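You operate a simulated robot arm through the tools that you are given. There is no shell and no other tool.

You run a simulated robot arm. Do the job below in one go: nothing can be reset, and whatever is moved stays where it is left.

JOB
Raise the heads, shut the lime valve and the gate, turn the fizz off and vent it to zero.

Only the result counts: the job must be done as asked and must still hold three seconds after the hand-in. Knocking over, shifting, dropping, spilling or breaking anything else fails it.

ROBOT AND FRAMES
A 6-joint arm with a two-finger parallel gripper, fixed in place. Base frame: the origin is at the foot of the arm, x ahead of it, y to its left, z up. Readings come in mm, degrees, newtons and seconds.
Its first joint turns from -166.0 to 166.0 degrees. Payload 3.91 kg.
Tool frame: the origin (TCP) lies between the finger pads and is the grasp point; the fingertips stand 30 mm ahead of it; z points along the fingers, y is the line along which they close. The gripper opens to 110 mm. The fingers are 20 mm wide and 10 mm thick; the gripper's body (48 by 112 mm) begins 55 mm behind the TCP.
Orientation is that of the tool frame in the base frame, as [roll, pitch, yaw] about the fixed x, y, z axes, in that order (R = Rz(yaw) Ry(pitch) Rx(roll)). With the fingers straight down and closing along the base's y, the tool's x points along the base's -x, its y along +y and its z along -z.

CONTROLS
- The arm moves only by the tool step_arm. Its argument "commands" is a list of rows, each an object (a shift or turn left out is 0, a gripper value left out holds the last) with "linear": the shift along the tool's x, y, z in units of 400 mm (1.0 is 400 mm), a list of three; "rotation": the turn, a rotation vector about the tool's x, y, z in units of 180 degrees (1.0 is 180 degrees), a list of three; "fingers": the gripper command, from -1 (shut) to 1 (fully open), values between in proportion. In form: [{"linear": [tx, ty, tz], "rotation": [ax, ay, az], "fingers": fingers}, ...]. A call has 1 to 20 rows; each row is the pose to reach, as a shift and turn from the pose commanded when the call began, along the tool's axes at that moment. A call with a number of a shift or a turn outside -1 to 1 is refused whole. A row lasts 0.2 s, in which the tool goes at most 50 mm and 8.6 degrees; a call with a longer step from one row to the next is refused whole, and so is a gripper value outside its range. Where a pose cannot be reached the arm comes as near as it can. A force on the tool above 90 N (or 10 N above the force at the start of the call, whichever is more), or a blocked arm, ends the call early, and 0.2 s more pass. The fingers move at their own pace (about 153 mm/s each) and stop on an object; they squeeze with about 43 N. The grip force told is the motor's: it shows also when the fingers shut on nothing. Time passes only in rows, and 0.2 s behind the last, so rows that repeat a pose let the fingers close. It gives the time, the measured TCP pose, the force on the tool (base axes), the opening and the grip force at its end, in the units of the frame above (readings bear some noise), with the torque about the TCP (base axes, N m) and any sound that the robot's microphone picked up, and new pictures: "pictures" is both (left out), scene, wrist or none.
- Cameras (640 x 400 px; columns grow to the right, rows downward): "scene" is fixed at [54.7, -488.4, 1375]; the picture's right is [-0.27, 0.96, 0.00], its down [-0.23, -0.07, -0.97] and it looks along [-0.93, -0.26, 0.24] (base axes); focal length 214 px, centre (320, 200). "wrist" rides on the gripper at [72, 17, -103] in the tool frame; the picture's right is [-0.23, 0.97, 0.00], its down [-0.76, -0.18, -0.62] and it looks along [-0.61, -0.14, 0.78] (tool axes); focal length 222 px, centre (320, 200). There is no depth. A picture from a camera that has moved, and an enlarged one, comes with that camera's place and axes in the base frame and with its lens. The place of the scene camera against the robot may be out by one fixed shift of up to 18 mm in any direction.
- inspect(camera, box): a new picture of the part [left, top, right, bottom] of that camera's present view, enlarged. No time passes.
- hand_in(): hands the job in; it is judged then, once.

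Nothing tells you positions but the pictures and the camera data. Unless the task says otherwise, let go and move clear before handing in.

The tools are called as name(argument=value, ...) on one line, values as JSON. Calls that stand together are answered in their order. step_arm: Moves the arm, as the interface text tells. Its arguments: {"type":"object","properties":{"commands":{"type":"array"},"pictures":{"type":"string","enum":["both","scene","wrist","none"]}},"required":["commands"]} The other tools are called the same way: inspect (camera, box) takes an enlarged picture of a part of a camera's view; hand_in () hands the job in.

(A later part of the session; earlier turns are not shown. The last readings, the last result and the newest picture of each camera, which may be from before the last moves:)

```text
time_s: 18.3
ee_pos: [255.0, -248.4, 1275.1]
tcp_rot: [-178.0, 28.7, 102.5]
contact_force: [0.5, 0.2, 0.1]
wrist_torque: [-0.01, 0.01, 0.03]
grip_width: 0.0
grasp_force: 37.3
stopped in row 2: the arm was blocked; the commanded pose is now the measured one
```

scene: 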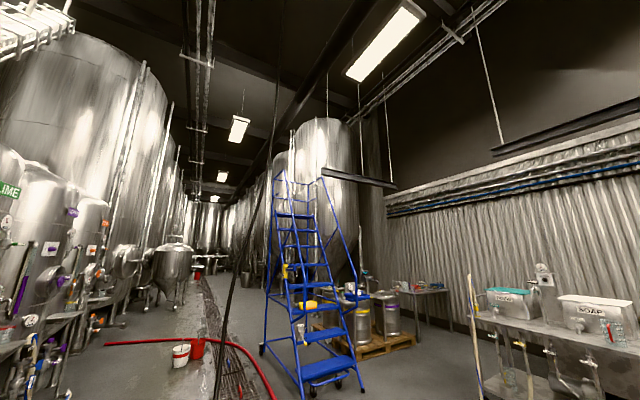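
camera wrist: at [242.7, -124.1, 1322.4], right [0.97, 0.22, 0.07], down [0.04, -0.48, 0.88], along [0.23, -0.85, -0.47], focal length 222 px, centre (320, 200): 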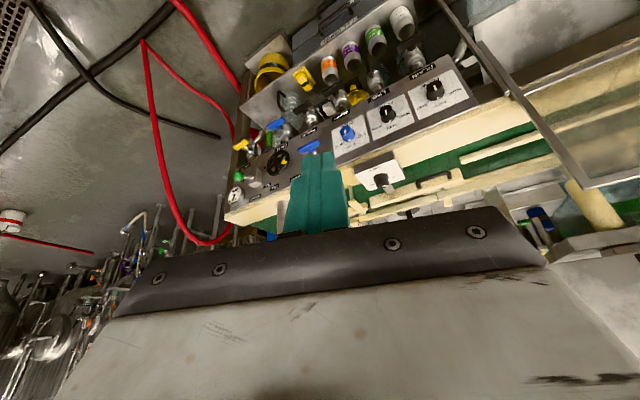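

The arm is still held up without contact. I'll look at both views before trying another direction.

inspect(camera="wrist", box=[0, 0, 640, 400])

inspect(camera="scene", box=[0, 0, 640, 400])

```text
1.00 times, centred on (320, 200) of wrist (not enlarged: the box is as wide or as high as the picture)
camera zoom: at [250.4, -134.5, 1331.3], right [1.0, 0.0, 0.08], down [-0.07, -0.39, 0.92], along [0.03, -0.92, -0.39], focal length 222 px, centre (320, 200)
```

zoom: 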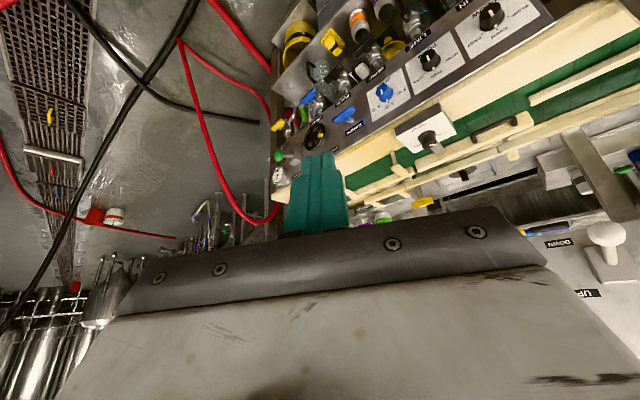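

```text
1.00 times, centred on (320, 200) of scene (not enlarged: the box is as wide or as high as the picture)
camera zoom: at [54.7, -488.4, 1375.0], right [-0.27, 0.96, 0.0], down [-0.23, -0.07, -0.97], along [-0.93, -0.26, 0.24], focal length 214 px, centre (320, 200)
```

zoom: 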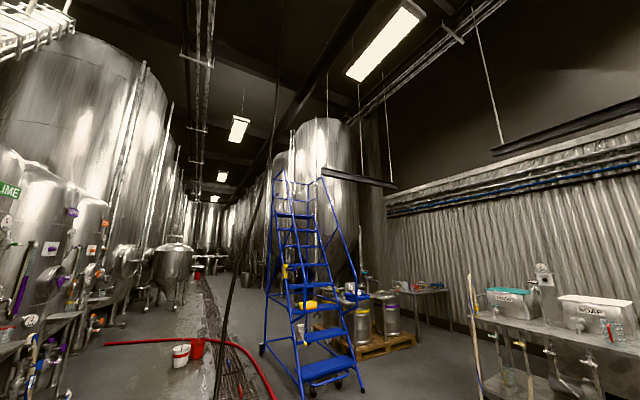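

I now see a white-ball lever with labels DOWN and UP on the right control face — very likely the heads. I'll zoom in on that and the surrounding plate.

inspect(camera="wrist", box=[500, 180, 640, 320])

inspect(camera="wrist", box=[340, 80, 560, 220])

inspect(camera="wrist", box=[500, 80, 640, 220])

inspect(camera="wrist", box=[260, 0, 480, 140])

```text
2.86 times, centred on (570, 250) of wrist
camera zoom: at [250.4, -134.5, 1331.3], right [1.0, 0.0, 0.08], down [-0.07, -0.39, 0.92], along [0.03, -0.92, -0.39], focal length 635 px, centre (-394, 57)
```

zoom: 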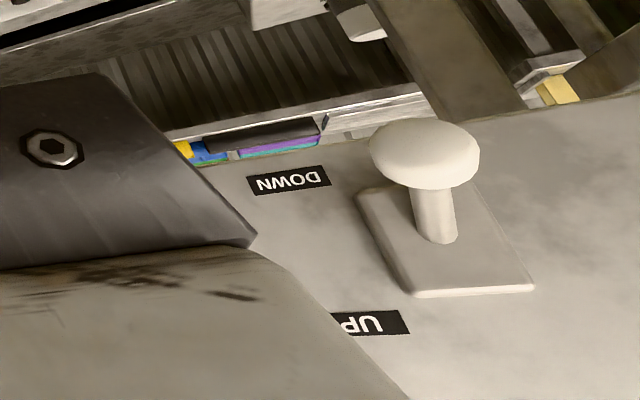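

```text
2.86 times, centred on (450, 150) of wrist
camera zoom: at [250.4, -134.5, 1331.3], right [1.0, 0.0, 0.08], down [-0.07, -0.39, 0.92], along [0.03, -0.92, -0.39], focal length 635 px, centre (-51, 343)
```

zoom: 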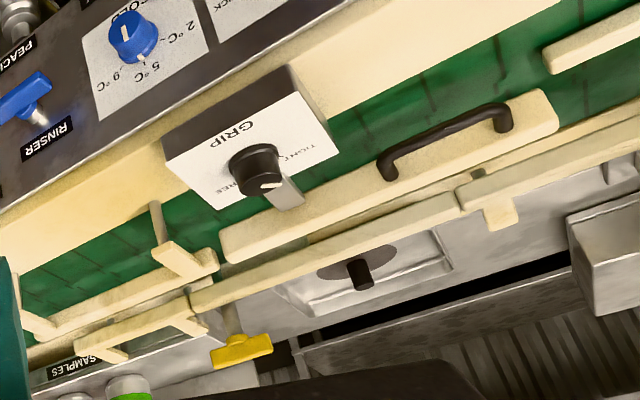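

```text
2.86 times, centred on (570, 150) of wrist
camera zoom: at [250.4, -134.5, 1331.3], right [1.0, 0.0, 0.08], down [-0.07, -0.39, 0.92], along [0.03, -0.92, -0.39], focal length 635 px, centre (-394, 343)
```

zoom: 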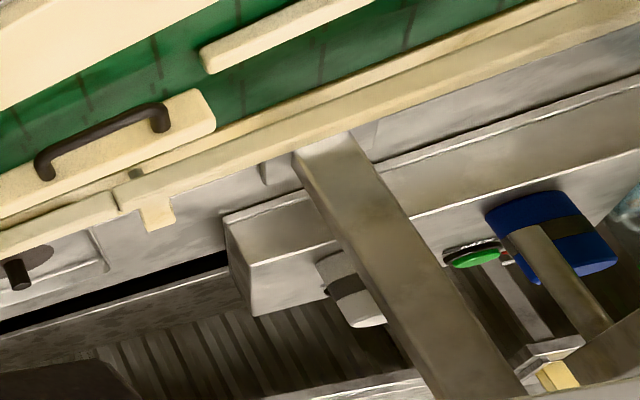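

```text
2.86 times, centred on (370, 70) of wrist
camera zoom: at [250.4, -134.5, 1331.3], right [1.0, 0.0, 0.08], down [-0.07, -0.39, 0.92], along [0.03, -0.92, -0.39], focal length 635 px, centre (177, 571)
```

zoom: 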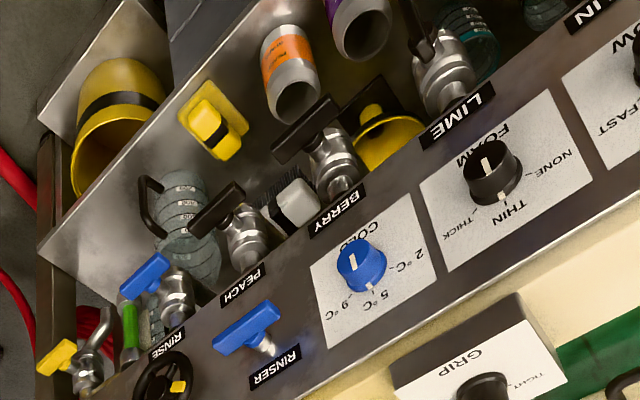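

The cream rail piece with the dark D-handle, under the GRIP box, looks like a hinged section of the can rail and is another gate candidate. First I'll bring the arm back to the region where it moves freely.

step_arm(commands=[{"linear": [-0.042, -0.045, 0.009]}, {"linear": [-0.1, -0.11, 0.02]}, {"linear": [-0.16, -0.17, 0.034]}, {"linear": [-0.22, -0.235, 0.046]}, {"linear": [-0.28, -0.3, 0.059]}, {"linear": [-0.35, -0.375, 0.073]}, {"linear": [-0.422, -0.45, 0.0885]}], pictures="wrist")

```text
time_s: 19.9
ee_pos: [118.3, -446.2, 1330.9]
tcp_rot: [-178.0, 28.4, 103.0]
contact_force: [0.9, 0.4, 0.3]
wrist_torque: [-0.03, 0.04, -0.02]
grip_width: 0.0
grasp_force: 37.7
camera wrist: at [112.8, -332.4, 1386.0], right [1.0, 0.01, 0.08], down [-0.07, -0.4, 0.92], along [0.04, -0.92, -0.39], focal length 222 px, centre (320, 200)
```

wrist: 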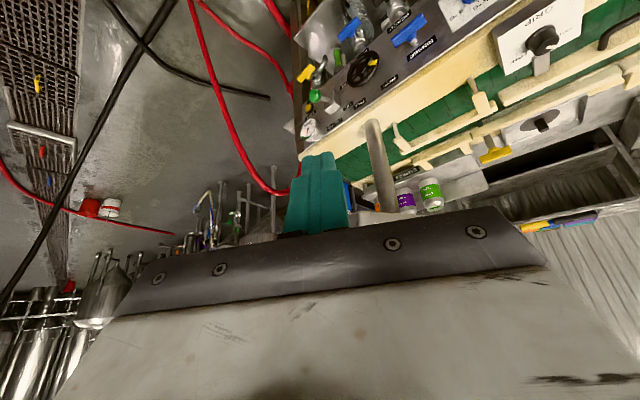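

The arm moves freely again. I'll straighten the tool and turn it square to the machine, then approach the right-hand section at a larger radius.

step_arm(commands=[{"rotation": [0, 0.04, 0]}, {"rotation": [0, 0.08, 0]}, {"rotation": [0, 0.12, 0]}, {"rotation": [0, 0.158, 0]}], pictures="none")

step_arm(commands=[{"rotation": [0, 0, -0.04]}, {"rotation": [0, 0, -0.08]}, {"rotation": [0, 0, -0.12]}, {"rotation": [0, 0, -0.16]}, {"rotation": [0, 0, -0.2]}, {"rotation": [0, 0, -0.211]}], pictures="none")

```text
time_s: 20.9
ee_pos: [117.5, -447.7, 1329.9]
tcp_rot: [-178.1, -0.2, 102.2]
contact_force: [-0.4, -0.7, -0.4]
wrist_torque: [-0.04, 0.0, -0.03]
grip_width: 0.0
grasp_force: 37.5
```

```text
time_s: 22.3
ee_pos: [117.7, -448.2, 1329.4]
tcp_rot: [-178.7, -1.1, 140.2]
contact_force: [-0.3, 0.4, -0.7]
wrist_torque: [0.01, 0.0, 0.03]
grip_width: 0.1
grasp_force: 38.0
```

step_arm(commands=[{"linear": [-0.051, 0.091, 0]}, {"linear": [-0.1025, 0.1815, 0]}, {"linear": [-0.154, 0.272, 0]}, {"linear": [-0.205, 0.363, 0]}, {"linear": [-0.256, 0.454, 0]}, {"linear": [-0.3075, 0.5445, 0]}, {"linear": [-0.359, 0.635, 0]}, {"linear": [-0.41, 0.726, 0]}], pictures="wrist")

```text
time_s: 24.1
ee_pos: [428.7, -331.8, 1319.2]
tcp_rot: [-178.7, -1.1, 140.1]
contact_force: [-0.1, 0.5, -0.1]
wrist_torque: [-0.01, -0.04, 0.03]
grip_width: 0.1
grasp_force: 37.3
camera wrist: at [387.1, -272.4, 1423.5], right [0.8, 0.6, -0.03], down [0.49, -0.62, 0.61], along [0.35, -0.5, -0.79], focal length 222 px, centre (320, 200)
```

wrist: 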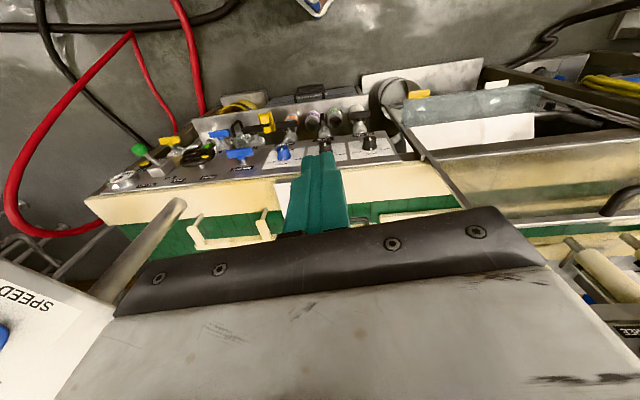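

step_arm(commands=[{"rotation": [0, -0.04, 0]}, {"rotation": [0, -0.08, 0]}, {"rotation": [0, -0.12, 0]}, {"rotation": [0, -0.16, 0]}, {"rotation": [0, -0.2, 0]}], pictures="wrist")

```text
time_s: 25.5
ee_pos: [443.9, -359.0, 1274.4]
tcp_rot: [178.3, 28.7, 139.5]
contact_force: [0.8, -0.3, 0.6]
wrist_torque: [0.0, -0.01, 0.01]
grip_width: 0.2
grasp_force: 37.7
stopped in row 5: the arm was blocked; the commanded pose is now the measured one
camera wrist: at [367.4, -276.4, 1330.3], right [0.77, 0.62, 0.14], down [0.15, -0.39, 0.91], along [0.62, -0.68, -0.4], focal length 222 px, centre (320, 200)
```

wrist: 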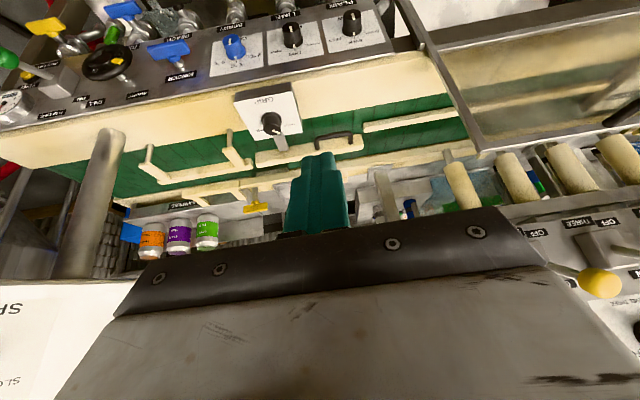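

Blocked again near a wrist singularity, with no contact. Before straightening I'll use this good view of the rail, the handle piece and the lever face.

inspect(camera="wrist", box=[220, 80, 480, 230])

inspect(camera="wrist", box=[380, 0, 640, 160])

inspect(camera="wrist", box=[470, 120, 640, 320])

inspect(camera="wrist", box=[0, 0, 200, 130])

inspect(camera="wrist", box=[90, 130, 330, 260])

```text
2.46 times, centred on (350, 155) of wrist
camera zoom: at [367.4, -276.4, 1330.3], right [0.77, 0.62, 0.14], down [0.15, -0.39, 0.91], along [0.62, -0.68, -0.4], focal length 547 px, centre (246, 311)
```

zoom: 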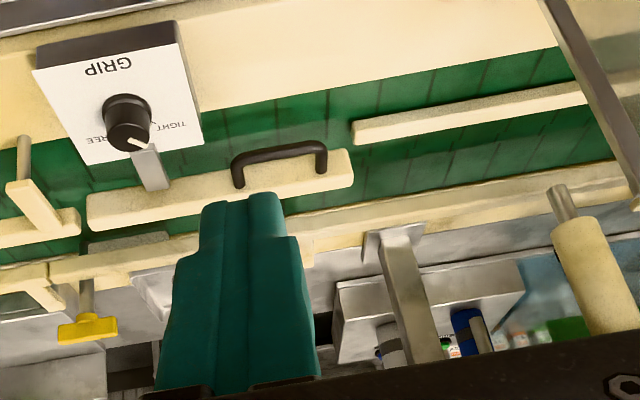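

```text
2.46 times, centred on (510, 80) of wrist
camera zoom: at [367.4, -276.4, 1330.3], right [0.77, 0.62, 0.14], down [0.15, -0.39, 0.91], along [0.62, -0.68, -0.4], focal length 547 px, centre (-148, 495)
```

zoom: 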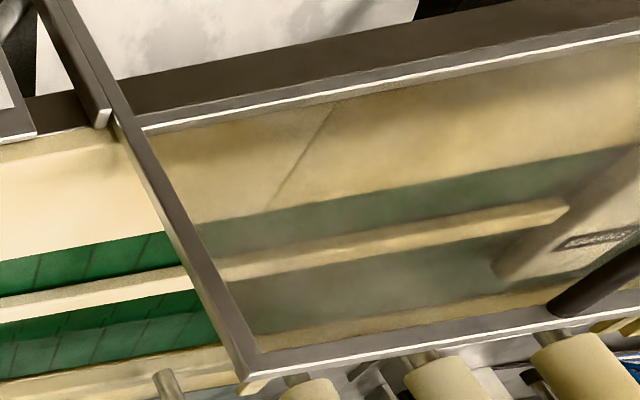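

```text
2.00 times, centred on (555, 220) of wrist
camera zoom: at [367.4, -276.4, 1330.3], right [0.77, 0.62, 0.14], down [0.15, -0.39, 0.91], along [0.62, -0.68, -0.4], focal length 444 px, centre (-150, 160)
```

zoom: 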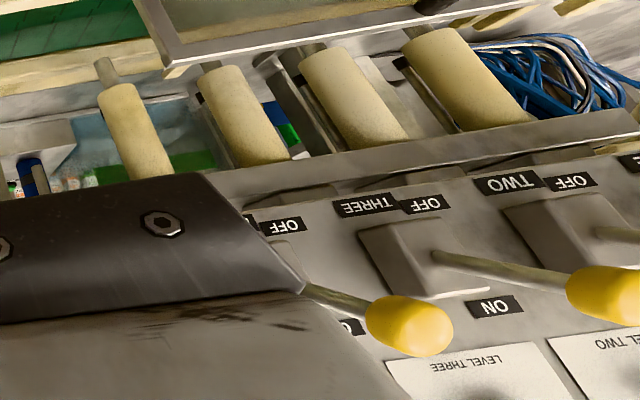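

```text
3.08 times, centred on (100, 65) of wrist
camera zoom: at [367.4, -276.4, 1330.3], right [0.77, 0.62, 0.14], down [0.15, -0.39, 0.91], along [0.62, -0.68, -0.4], focal length 684 px, centre (997, 615)
```

zoom: 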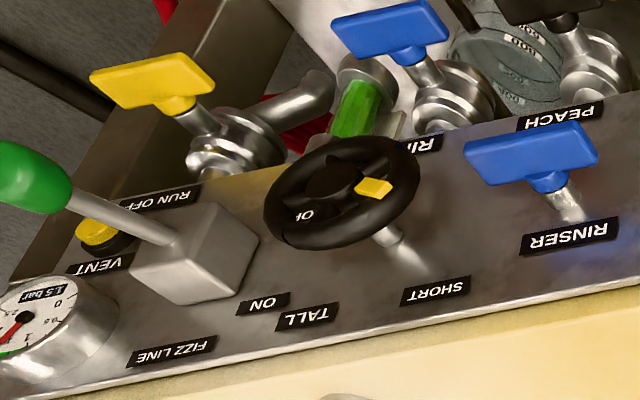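

```text
2.67 times, centred on (210, 195) of wrist
camera zoom: at [367.4, -276.4, 1330.3], right [0.77, 0.62, 0.14], down [0.15, -0.39, 0.91], along [0.62, -0.68, -0.4], focal length 592 px, centre (613, 213)
```

zoom: 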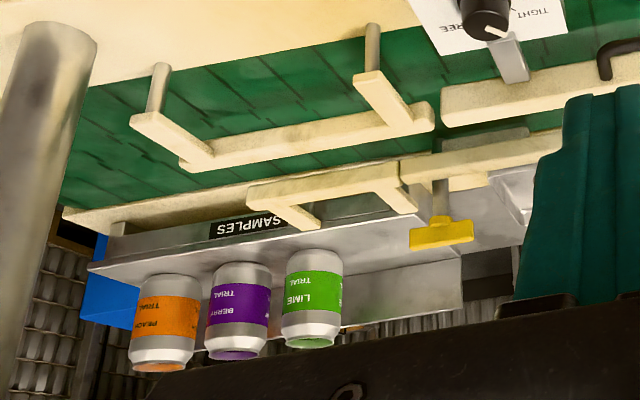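

The rail pieces, GRIP box and guard are clearer: the guard handle is near (898, -129, 1169), the D-handle bar near (684, -548, 1010). No GATE label has been found yet. I'll straighten the tool and go lower to read the small labels below the panel.

step_arm(commands=[{"rotation": [0, 0.04, 0]}, {"rotation": [0, 0.08, 0]}, {"rotation": [0, 0.12, 0]}, {"rotation": [0, 0.159, 0]}], pictures="none")

```text
time_s: 26.5
ee_pos: [443.8, -358.0, 1276.6]
tcp_rot: [178.5, 0.2, 140.4]
contact_force: [-0.1, -0.7, 0.1]
wrist_torque: [0.01, -0.01, -0.01]
grip_width: 0.1
grasp_force: 38.1
```

step_arm(commands=[{"linear": [0, 0, 0.1]}, {"linear": [0, 0, 0.2]}, {"linear": [0, 0, 0.3]}, {"linear": [0, 0, 0.4]}, {"linear": [0, 0, 0.5]}], pictures="wrist")

```text
time_s: 27.7
ee_pos: [446.4, -357.1, 1073.7]
tcp_rot: [178.6, 0.4, 140.4]
contact_force: [-0.4, 0.7, 0.4]
wrist_torque: [0.0, 0.0, 0.0]
grip_width: 0.1
grasp_force: 38.1
camera wrist: at [399.6, -299.5, 1177.2], right [0.8, 0.61, 0.03], down [0.46, -0.63, 0.62], along [0.39, -0.48, -0.78], focal length 222 px, centre (320, 200)
```

wrist: 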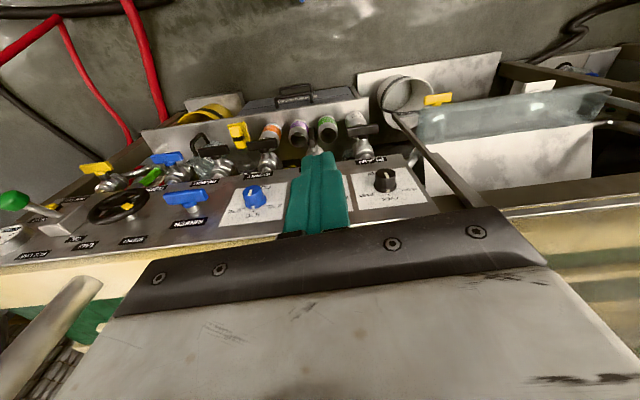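

inspect(camera="wrist", box=[350, 50, 510, 190])

inspect(camera="wrist", box=[490, 40, 640, 160])

inspect(camera="wrist", box=[130, 70, 340, 220])

inspect(camera="wrist", box=[250, 80, 400, 200])

inspect(camera="wrist", box=[0, 150, 160, 270])

```text
2.86 times, centred on (430, 120) of wrist
camera zoom: at [399.6, -299.5, 1177.2], right [0.8, 0.61, 0.03], down [0.46, -0.63, 0.62], along [0.39, -0.48, -0.78], focal length 635 px, centre (6, 429)
```

zoom: 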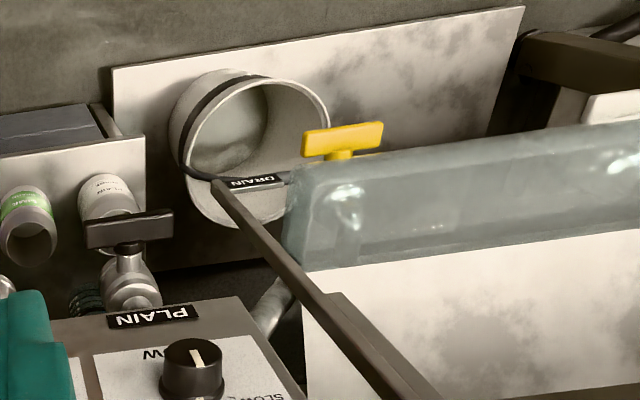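

```text
3.33 times, centred on (565, 100) of wrist
camera zoom: at [399.6, -299.5, 1177.2], right [0.8, 0.61, 0.03], down [0.46, -0.63, 0.62], along [0.39, -0.48, -0.78], focal length 740 px, centre (-497, 533)
```

zoom: 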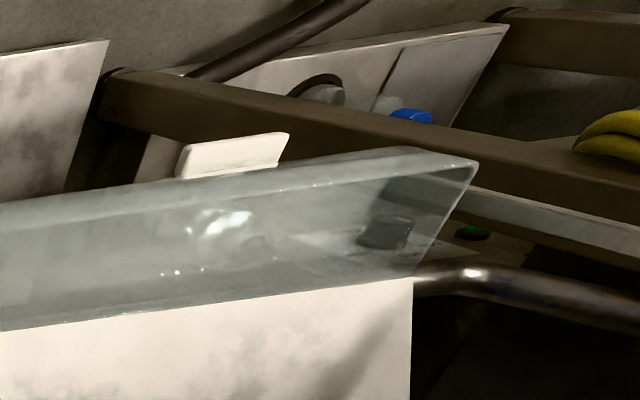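

```text
2.67 times, centred on (235, 145) of wrist
camera zoom: at [399.6, -299.5, 1177.2], right [0.8, 0.61, 0.03], down [0.46, -0.63, 0.62], along [0.39, -0.48, -0.78], focal length 592 px, centre (547, 347)
```

zoom: 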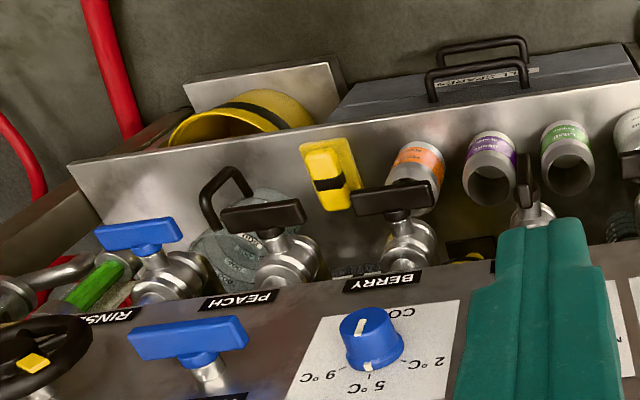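

```text
3.33 times, centred on (325, 140) of wrist
camera zoom: at [399.6, -299.5, 1177.2], right [0.8, 0.61, 0.03], down [0.46, -0.63, 0.62], along [0.39, -0.48, -0.78], focal length 740 px, centre (303, 400)
```

zoom: 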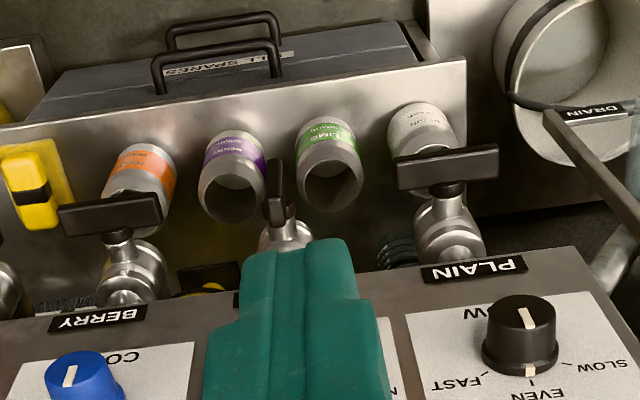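

```text
3.33 times, centred on (80, 210) of wrist
camera zoom: at [399.6, -299.5, 1177.2], right [0.8, 0.61, 0.03], down [0.46, -0.63, 0.62], along [0.39, -0.48, -0.78], focal length 740 px, centre (1120, 167)
```

zoom: 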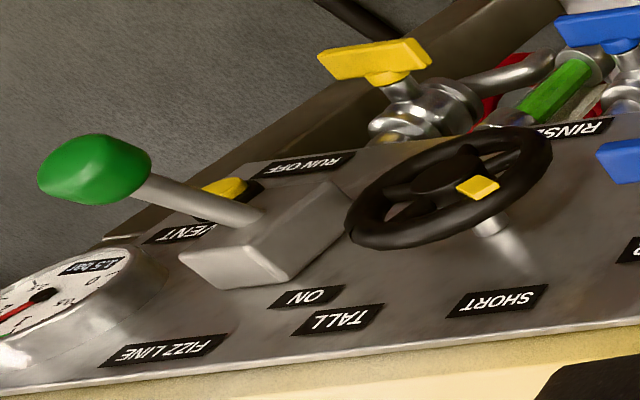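

The lower area is a drain tank and pipework; LIME stands crosswise while PEACH, BERRY and PLAIN lie across, confirming LIME is open. I'll rise and turn the view toward the right end to study the guard and lever face.

step_arm(commands=[{"linear": [0, 0, -0.1], "rotation": [0, 0, -0.04]}, {"linear": [0, 0, -0.2], "rotation": [0, 0, -0.08]}, {"linear": [0, 0, -0.3], "rotation": [0, 0, -0.12]}, {"linear": [0, 0, -0.4], "rotation": [0, 0, -0.16]}, {"linear": [0, 0, -0.5], "rotation": [0, 0, -0.2]}, {"linear": [0, 0, -0.5], "rotation": [0, 0, -0.24]}], pictures="none")

step_arm(commands=[{"rotation": [0, -0.04, 0]}, {"rotation": [0, -0.08, 0]}, {"rotation": [0, -0.12, 0]}, {"rotation": [0, -0.16, 0]}, {"rotation": [0, -0.2, 0]}], pictures="wrist")

```text
time_s: 29.1
ee_pos: [443.1, -357.9, 1275.7]
tcp_rot: [179.2, 1.3, -176.3]
contact_force: [0.6, -0.1, 0.2]
wrist_torque: [0.01, 0.04, 0.04]
grip_width: 0.0
grasp_force: 38.0
```

```text
time_s: 30.3
ee_pos: [443.5, -358.6, 1275.4]
tcp_rot: [178.9, 37.2, -176.9]
contact_force: [-0.2, -0.5, 0.3]
wrist_torque: [0.0, -0.01, 0.01]
grip_width: 0.0
grasp_force: 37.4
camera wrist: at [322.5, -350.9, 1314.1], right [0.12, 0.98, 0.15], down [0.24, -0.18, 0.95], along [0.96, -0.08, -0.26], focal length 222 px, centre (320, 200)
```

wrist: 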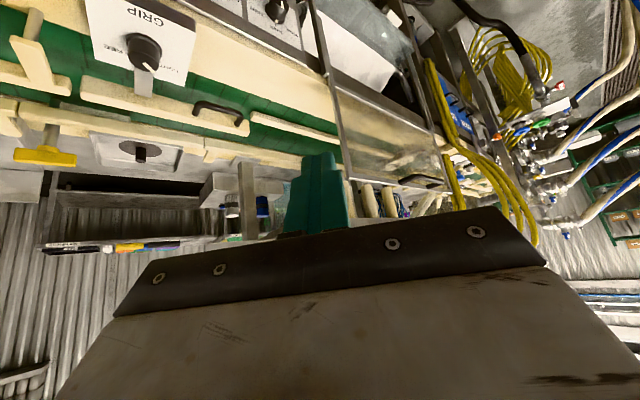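

inspect(camera="wrist", box=[310, 60, 510, 230])

inspect(camera="wrist", box=[0, 0, 320, 200])

inspect(camera="wrist", box=[400, 0, 640, 240])

inspect(camera="wrist", box=[0, 150, 290, 290])

```text
2.35 times, centred on (410, 145) of wrist
camera zoom: at [322.5, -350.9, 1314.1], right [0.12, 0.98, 0.15], down [0.24, -0.18, 0.95], along [0.96, -0.08, -0.26], focal length 523 px, centre (108, 329)
```

zoom: 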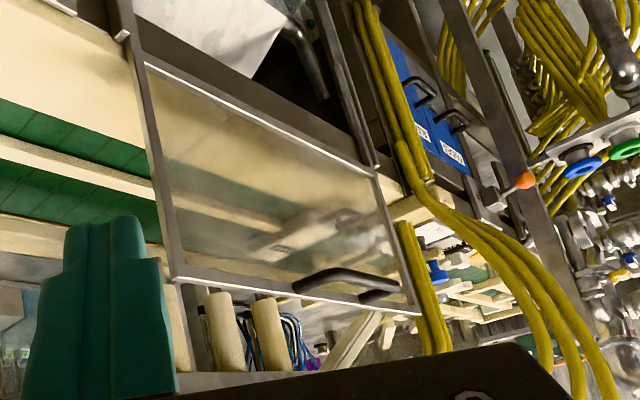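

```text
2.00 times, centred on (160, 100) of wrist
camera zoom: at [322.5, -350.9, 1314.1], right [0.12, 0.98, 0.15], down [0.24, -0.18, 0.95], along [0.96, -0.08, -0.26], focal length 444 px, centre (640, 400)
```

zoom: 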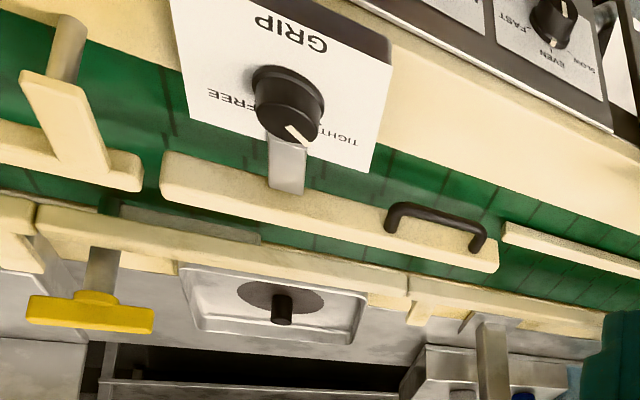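

```text
1.67 times, centred on (520, 120) of wrist
camera zoom: at [322.5, -350.9, 1314.1], right [0.12, 0.98, 0.15], down [0.24, -0.18, 0.95], along [0.96, -0.08, -0.26], focal length 370 px, centre (-13, 333)
```

zoom: 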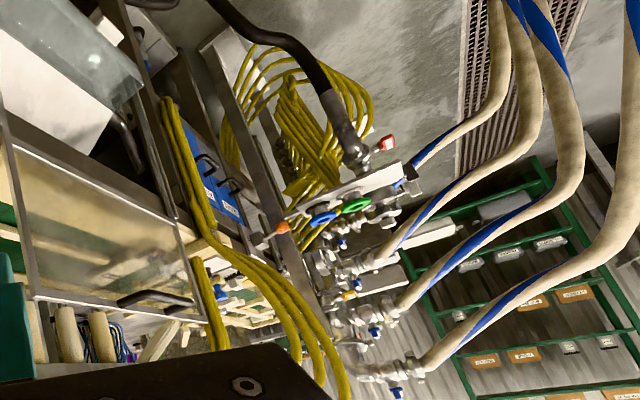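

```text
2.21 times, centred on (145, 220) of wrist
camera zoom: at [322.5, -350.9, 1314.1], right [0.12, 0.98, 0.15], down [0.24, -0.18, 0.95], along [0.96, -0.08, -0.26], focal length 490 px, centre (706, 156)
```

zoom: 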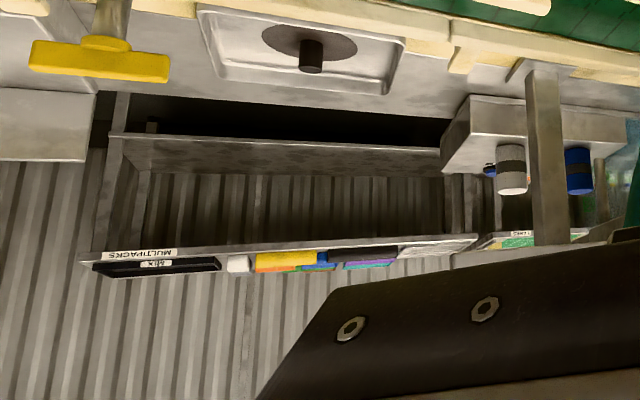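

Through the clear guard I can see a diagonal cream bar carrying a dark label, across the belt. I'll zoom in hard on that to read it.

inspect(camera="wrist", box=[405, 135, 465, 195])

inspect(camera="wrist", box=[340, 80, 440, 190])

inspect(camera="wrist", box=[440, 130, 540, 220])

inspect(camera="wrist", box=[430, 0, 540, 120])

```text
6.67 times, centred on (435, 165) of wrist
camera zoom: at [322.5, -350.9, 1314.1], right [0.12, 0.98, 0.15], down [0.24, -0.18, 0.95], along [0.96, -0.08, -0.26], focal length 1481 px, centre (-447, 433)
```

zoom: 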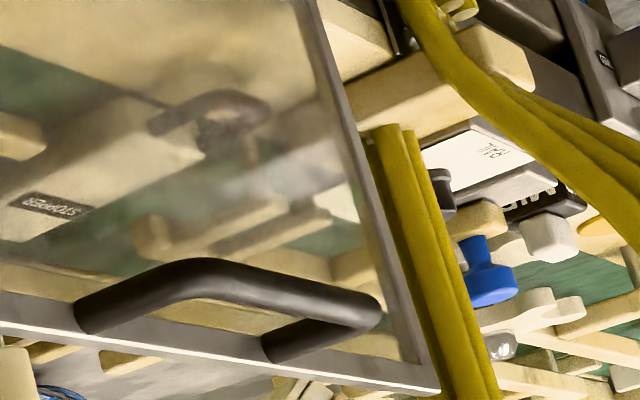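

```text
3.64 times, centred on (390, 135) of wrist
camera zoom: at [322.5, -350.9, 1314.1], right [0.12, 0.98, 0.15], down [0.24, -0.18, 0.95], along [0.96, -0.08, -0.26], focal length 808 px, centre (66, 436)
```

zoom: 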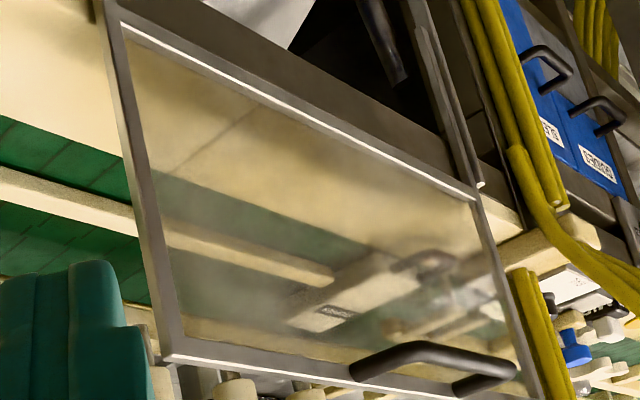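

```text
4.44 times, centred on (490, 175) of wrist
camera zoom: at [322.5, -350.9, 1314.1], right [0.12, 0.98, 0.15], down [0.24, -0.18, 0.95], along [0.96, -0.08, -0.26], focal length 987 px, centre (-436, 311)
```

zoom: 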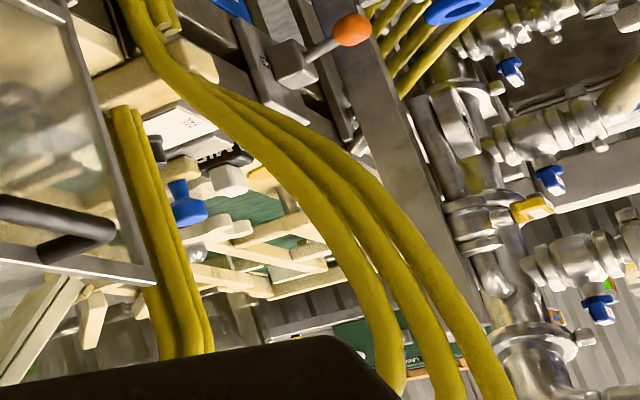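

```text
3.33 times, centred on (485, 60) of wrist
camera zoom: at [322.5, -350.9, 1314.1], right [0.12, 0.98, 0.15], down [0.24, -0.18, 0.95], along [0.96, -0.08, -0.26], focal length 740 px, centre (-230, 667)
```

zoom: 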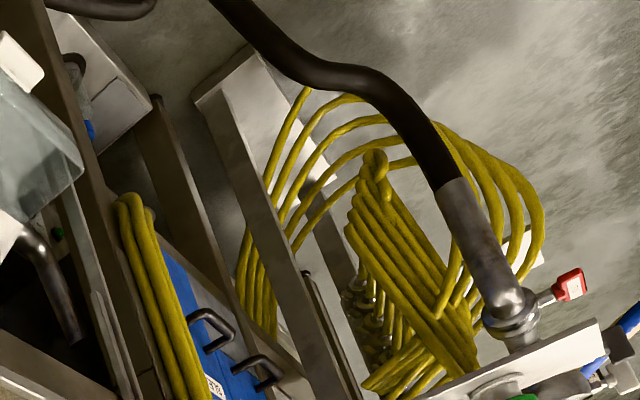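

That bar reads STOPPER, so it isn't the gate. There's also an orange-knob lever with a small label further right; I'll read it, and look again at the D-handle bar.

inspect(camera="wrist", box=[480, 115, 540, 165])

inspect(camera="wrist", box=[440, 100, 500, 160])

inspect(camera="wrist", box=[170, 80, 270, 150])

inspect(camera="wrist", box=[40, 40, 180, 140])

inspect(camera="wrist", box=[520, 60, 640, 200])

```text
8.00 times, centred on (510, 140) of wrist
camera zoom: at [322.5, -350.9, 1314.1], right [0.12, 0.98, 0.15], down [0.24, -0.18, 0.95], along [0.96, -0.08, -0.26], focal length 1777 px, centre (-1200, 680)
```

zoom: 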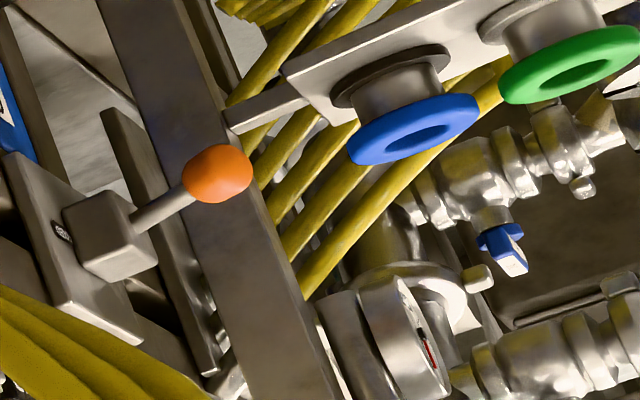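

```text
6.67 times, centred on (470, 130) of wrist
camera zoom: at [322.5, -350.9, 1314.1], right [0.12, 0.98, 0.15], down [0.24, -0.18, 0.95], along [0.96, -0.08, -0.26], focal length 1481 px, centre (-680, 667)
```

zoom: 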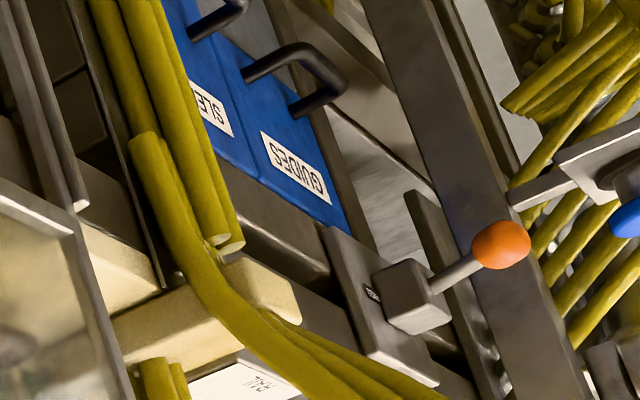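

```text
5.71 times, centred on (220, 115) of wrist
camera zoom: at [322.5, -350.9, 1314.1], right [0.12, 0.98, 0.15], down [0.24, -0.18, 0.95], along [0.96, -0.08, -0.26], focal length 1269 px, centre (891, 686)
```

zoom: 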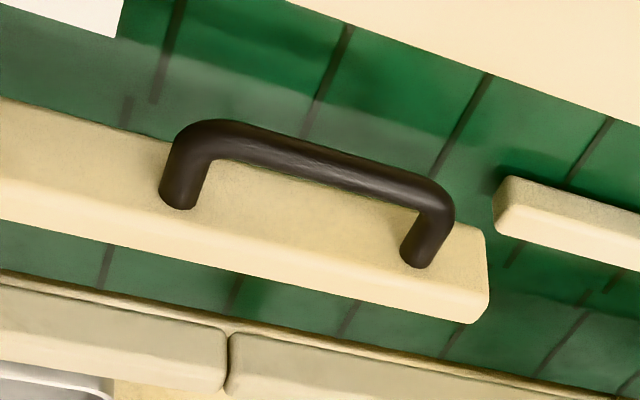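

```text
4.00 times, centred on (110, 90) of wrist
camera zoom: at [322.5, -350.9, 1314.1], right [0.12, 0.98, 0.15], down [0.24, -0.18, 0.95], along [0.96, -0.08, -0.26], focal length 888 px, centre (1160, 640)
```

zoom: 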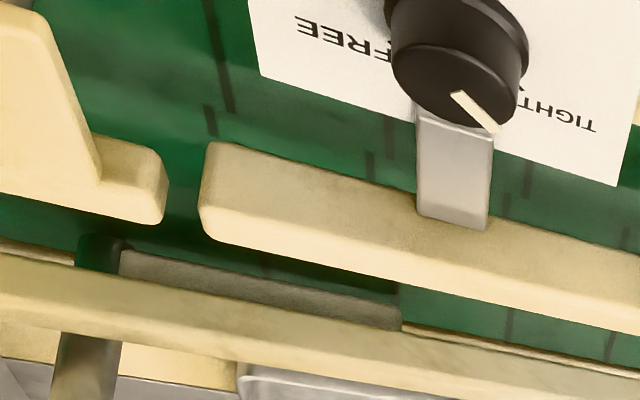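

```text
2.86 times, centred on (580, 130) of wrist
camera zoom: at [322.5, -350.9, 1314.1], right [0.12, 0.98, 0.15], down [0.24, -0.18, 0.95], along [0.96, -0.08, -0.26], focal length 635 px, centre (-423, 400)
```

zoom: 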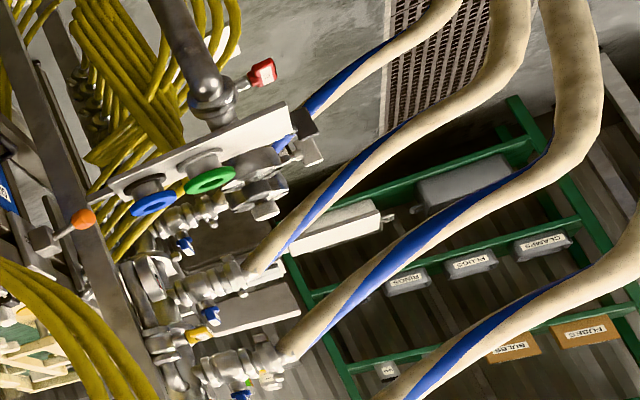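

I notice a yellow T-handle on a post at the far rail, joined to a grey flap that lies along the belt's edge — that looks like a swing gate, near (610, -818, 1080). I'll straighten up and move in above the belt for a close look.

step_arm(commands=[{"rotation": [0, 0.04, 0]}, {"rotation": [0, 0.08, 0]}, {"rotation": [0, 0.12, 0]}, {"rotation": [0, 0.16, 0]}, {"rotation": [0, 0.205, 0]}], pictures="none")

step_arm(commands=[{"rotation": [0, 0, 0.04]}, {"rotation": [0, 0, 0.08]}, {"rotation": [0, 0, 0.12]}, {"rotation": [0, 0, 0.16]}, {"rotation": [0, 0, 0.2]}, {"rotation": [0, 0, 0.235]}], pictures="none")

```text
time_s: 31.5
ee_pos: [444.0, -359.4, 1275.1]
tcp_rot: [179.2, 0.2, -176.5]
contact_force: [0.8, -0.3, -0.1]
wrist_torque: [0.0, -0.03, 0.02]
grip_width: 0.1
grasp_force: 37.6
```

```text
time_s: 32.9
ee_pos: [444.1, -358.6, 1275.3]
tcp_rot: [179.1, -0.3, 141.2]
contact_force: [0.3, -0.2, 0.4]
wrist_torque: [-0.01, 0.01, 0.0]
grip_width: 0.1
grasp_force: 37.8
```

step_arm(commands=[{"linear": [-0.073, -0.07, 0.019]}, {"linear": [-0.146, -0.14, 0.0375]}, {"linear": [-0.219, -0.21, 0.056]}, {"linear": [-0.292, -0.281, 0.075]}, {"linear": [-0.365, -0.351, 0.094]}, {"linear": [-0.438, -0.421, 0.1125]}], pictures="wrist")

```text
time_s: 34.3
ee_pos: [477.7, -597.7, 1227.3]
tcp_rot: [179.2, -0.3, 141.3]
contact_force: [-0.7, 0.5, 0.5]
wrist_torque: [-0.02, 0.03, 0.0]
grip_width: 0.1
grasp_force: 37.7
camera wrist: at [432.0, -541.6, 1331.4], right [0.79, 0.62, 0.01], down [0.48, -0.62, 0.62], along [0.39, -0.48, -0.79], focal length 222 px, centre (320, 200)
```

wrist: 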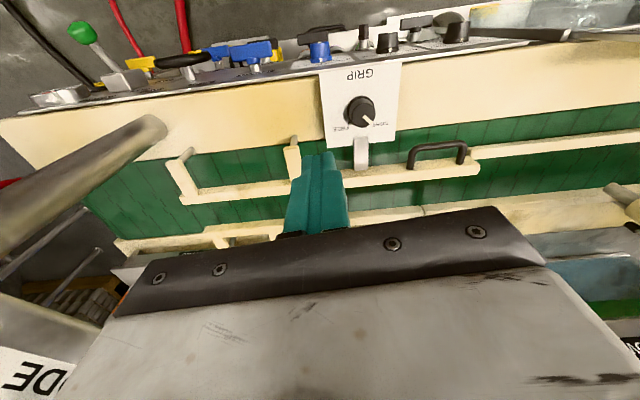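

step_arm(commands=[{"rotation": [0, -0.035, 0]}, {"rotation": [0, -0.07, 0]}, {"rotation": [0, -0.1, 0]}], pictures="wrist")

```text
time_s: 35.1
ee_pos: [478.2, -598.6, 1227.3]
tcp_rot: [179.1, 17.6, 141.1]
contact_force: [-0.7, 0.9, 0.0]
wrist_torque: [-0.01, -0.04, 0.0]
grip_width: 0.0
grasp_force: 38.0
camera wrist: at [408.7, -524.8, 1303.4], right [0.78, 0.62, 0.08], down [0.3, -0.48, 0.82], along [0.55, -0.61, -0.56], focal length 222 px, centre (320, 200)
```

wrist: 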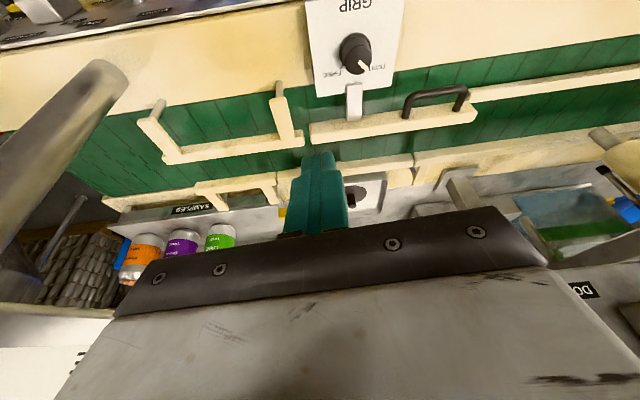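

step_arm(commands=[{"rotation": [0, -0.02, 0], "linear": [0, 0.1, 0]}, {"rotation": [0, -0.05, 0], "linear": [0, 0.18, 0]}, {"rotation": [0, -0.085, 0], "linear": [0, 0.18, 0]}], pictures="wrist")

```text
time_s: 35.9
ee_pos: [523.6, -543.3, 1227.2]
tcp_rot: [179.0, 32.9, 140.9]
contact_force: [-0.4, -0.7, -1.0]
wrist_torque: [0.02, 0.05, -0.02]
grip_width: 0.3
grasp_force: 37.4
camera wrist: at [441.7, -457.6, 1274.7], right [0.76, 0.64, 0.14], down [0.11, -0.34, 0.94], along [0.64, -0.69, -0.33], focal length 222 px, centre (320, 200)
```

wrist: 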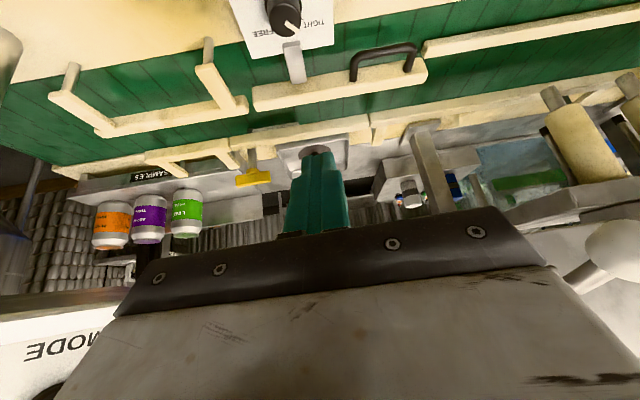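

Now the yellow T-handle, flap, and white-ball lever are all in view. I'll zoom in on them.

inspect(camera="wrist", box=[200, 110, 300, 200])

inspect(camera="wrist", box=[50, 60, 250, 260])

inspect(camera="wrist", box=[240, 20, 440, 170])

inspect(camera="wrist", box=[540, 180, 640, 320])

inspect(camera="wrist", box=[330, 90, 540, 220])

```text
4.44 times, centred on (250, 155) of wrist
camera zoom: at [441.7, -457.6, 1274.7], right [0.76, 0.64, 0.14], down [0.11, -0.34, 0.94], along [0.64, -0.69, -0.33], focal length 987 px, centre (631, 400)
```

zoom: 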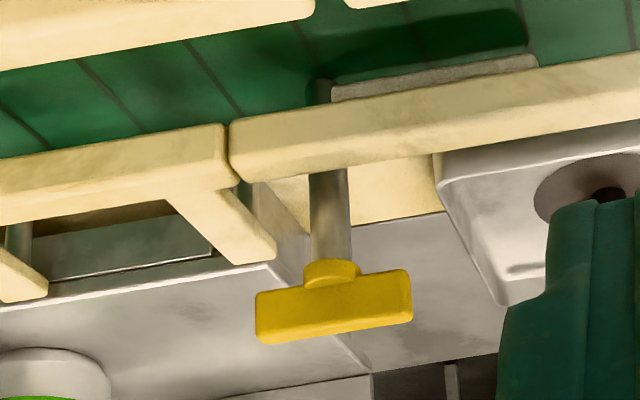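

```text
2.00 times, centred on (150, 160) of wrist
camera zoom: at [441.7, -457.6, 1274.7], right [0.76, 0.64, 0.14], down [0.11, -0.34, 0.94], along [0.64, -0.69, -0.33], focal length 444 px, centre (660, 280)
```

zoom: 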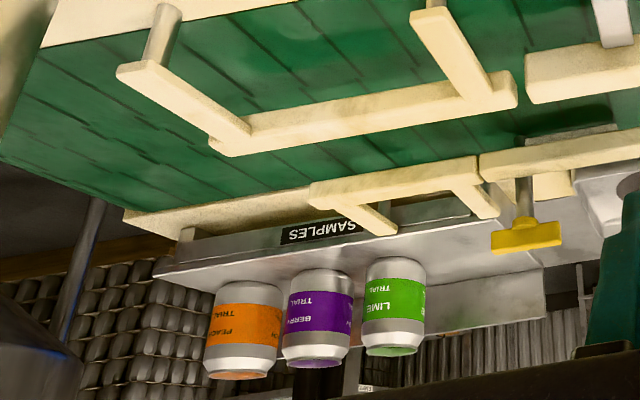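

```text
2.67 times, centred on (340, 95) of wrist
camera zoom: at [441.7, -457.6, 1274.7], right [0.76, 0.64, 0.14], down [0.11, -0.34, 0.94], along [0.64, -0.69, -0.33], focal length 592 px, centre (267, 480)
```

zoom: 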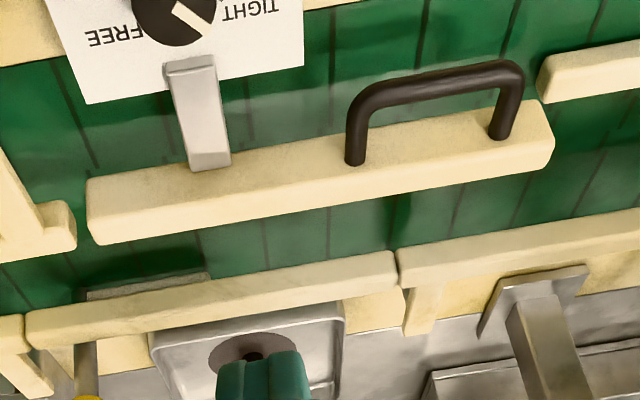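

```text
2.86 times, centred on (590, 250) of wrist
camera zoom: at [441.7, -457.6, 1274.7], right [0.76, 0.64, 0.14], down [0.11, -0.34, 0.94], along [0.64, -0.69, -0.33], focal length 635 px, centre (-451, 57)
```

zoom: 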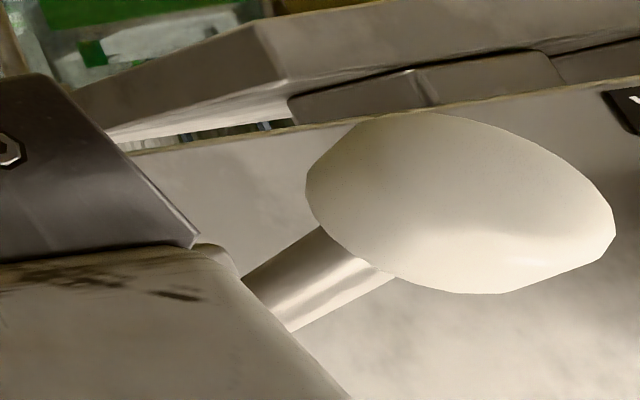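

```text
3.05 times, centred on (435, 155) of wrist
camera zoom: at [441.7, -457.6, 1274.7], right [0.76, 0.64, 0.14], down [0.11, -0.34, 0.94], along [0.64, -0.69, -0.33], focal length 677 px, centre (-30, 337)
```

zoom: 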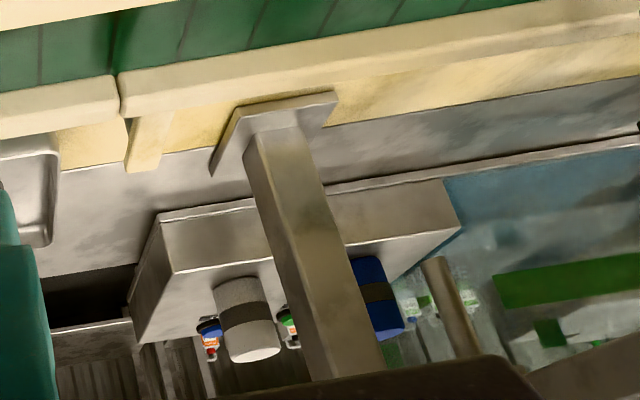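

The yellow T-handle turns a flap that would swing across the belt: that's the swing gate, currently open. Next I want a proper look at the UP/DOWN lever, so I'll straighten the tool and rise in front of it.

step_arm(commands=[{"rotation": [0, 0.04, 0], "linear": [0.04, 0, -0.06]}, {"rotation": [0, 0.08, 0], "linear": [0.08, 0, -0.12]}, {"rotation": [0, 0.12, 0], "linear": [0.12, 0, -0.18]}, {"rotation": [0, 0.16, 0], "linear": [0.16, 0, -0.24]}, {"rotation": [0, 0.183, 0], "linear": [0.2, 0, -0.3]}], pictures="wrist")

```text
time_s: 37.1
ee_pos: [416.8, -461.3, 1283.2]
tcp_rot: [179.3, 0.0, 141.4]
contact_force: [0.7, -0.7, -0.4]
wrist_torque: [0.02, 0.03, 0.02]
grip_width: 0.0
grasp_force: 37.2
camera wrist: at [370.0, -405.4, 1386.4], right [0.79, 0.62, 0.01], down [0.48, -0.62, 0.62], along [0.39, -0.48, -0.78], focal length 222 px, centre (320, 200)
```

wrist: 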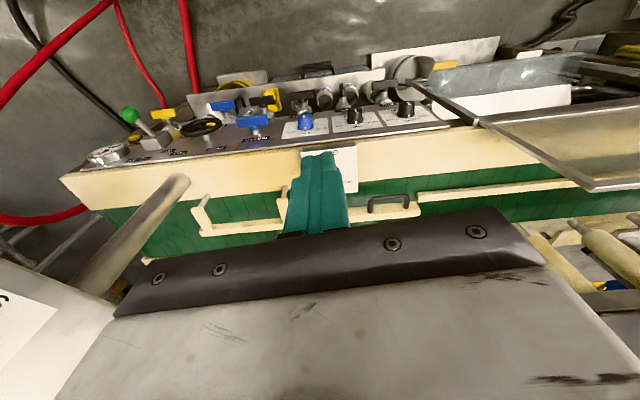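

step_arm(commands=[{"linear": [-0.005, 0.077, -0.073]}, {"linear": [-0.01, 0.154, -0.146]}, {"linear": [-0.015, 0.23, -0.22]}, {"linear": [-0.02, 0.307, -0.2925]}], pictures="wrist")

```text
time_s: 38.1
ee_pos: [501.0, -371.6, 1404.3]
tcp_rot: [179.3, 0.0, 141.3]
contact_force: [-0.7, 0.3, 0.0]
wrist_torque: [0.0, -0.03, 0.04]
grip_width: 0.2
grasp_force: 38.1
camera wrist: at [453.8, -314.4, 1508.0], right [0.79, 0.62, 0.01], down [0.48, -0.62, 0.62], along [0.39, -0.48, -0.78], focal length 222 px, centre (320, 200)
```

wrist: 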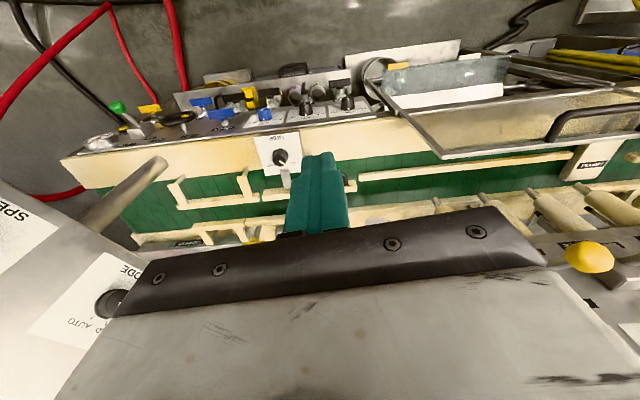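

step_arm(commands=[{"linear": [-0.1, 0, -0.02]}, {"linear": [-0.2, 0, -0.04]}], pictures="wrist")

```text
time_s: 38.7
ee_pos: [560.1, -418.4, 1418.2]
tcp_rot: [179.2, 0.2, 141.3]
contact_force: [-0.6, 0.4, 1.3]
wrist_torque: [-0.02, -0.03, 0.03]
grip_width: 0.0
grasp_force: 37.7
camera wrist: at [512.9, -363.4, 1522.3], right [0.79, 0.62, 0.01], down [0.48, -0.62, 0.62], along [0.39, -0.48, -0.78], focal length 222 px, centre (320, 200)
```

wrist: 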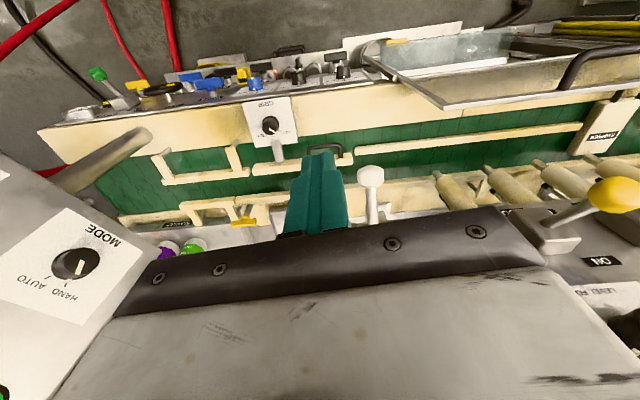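

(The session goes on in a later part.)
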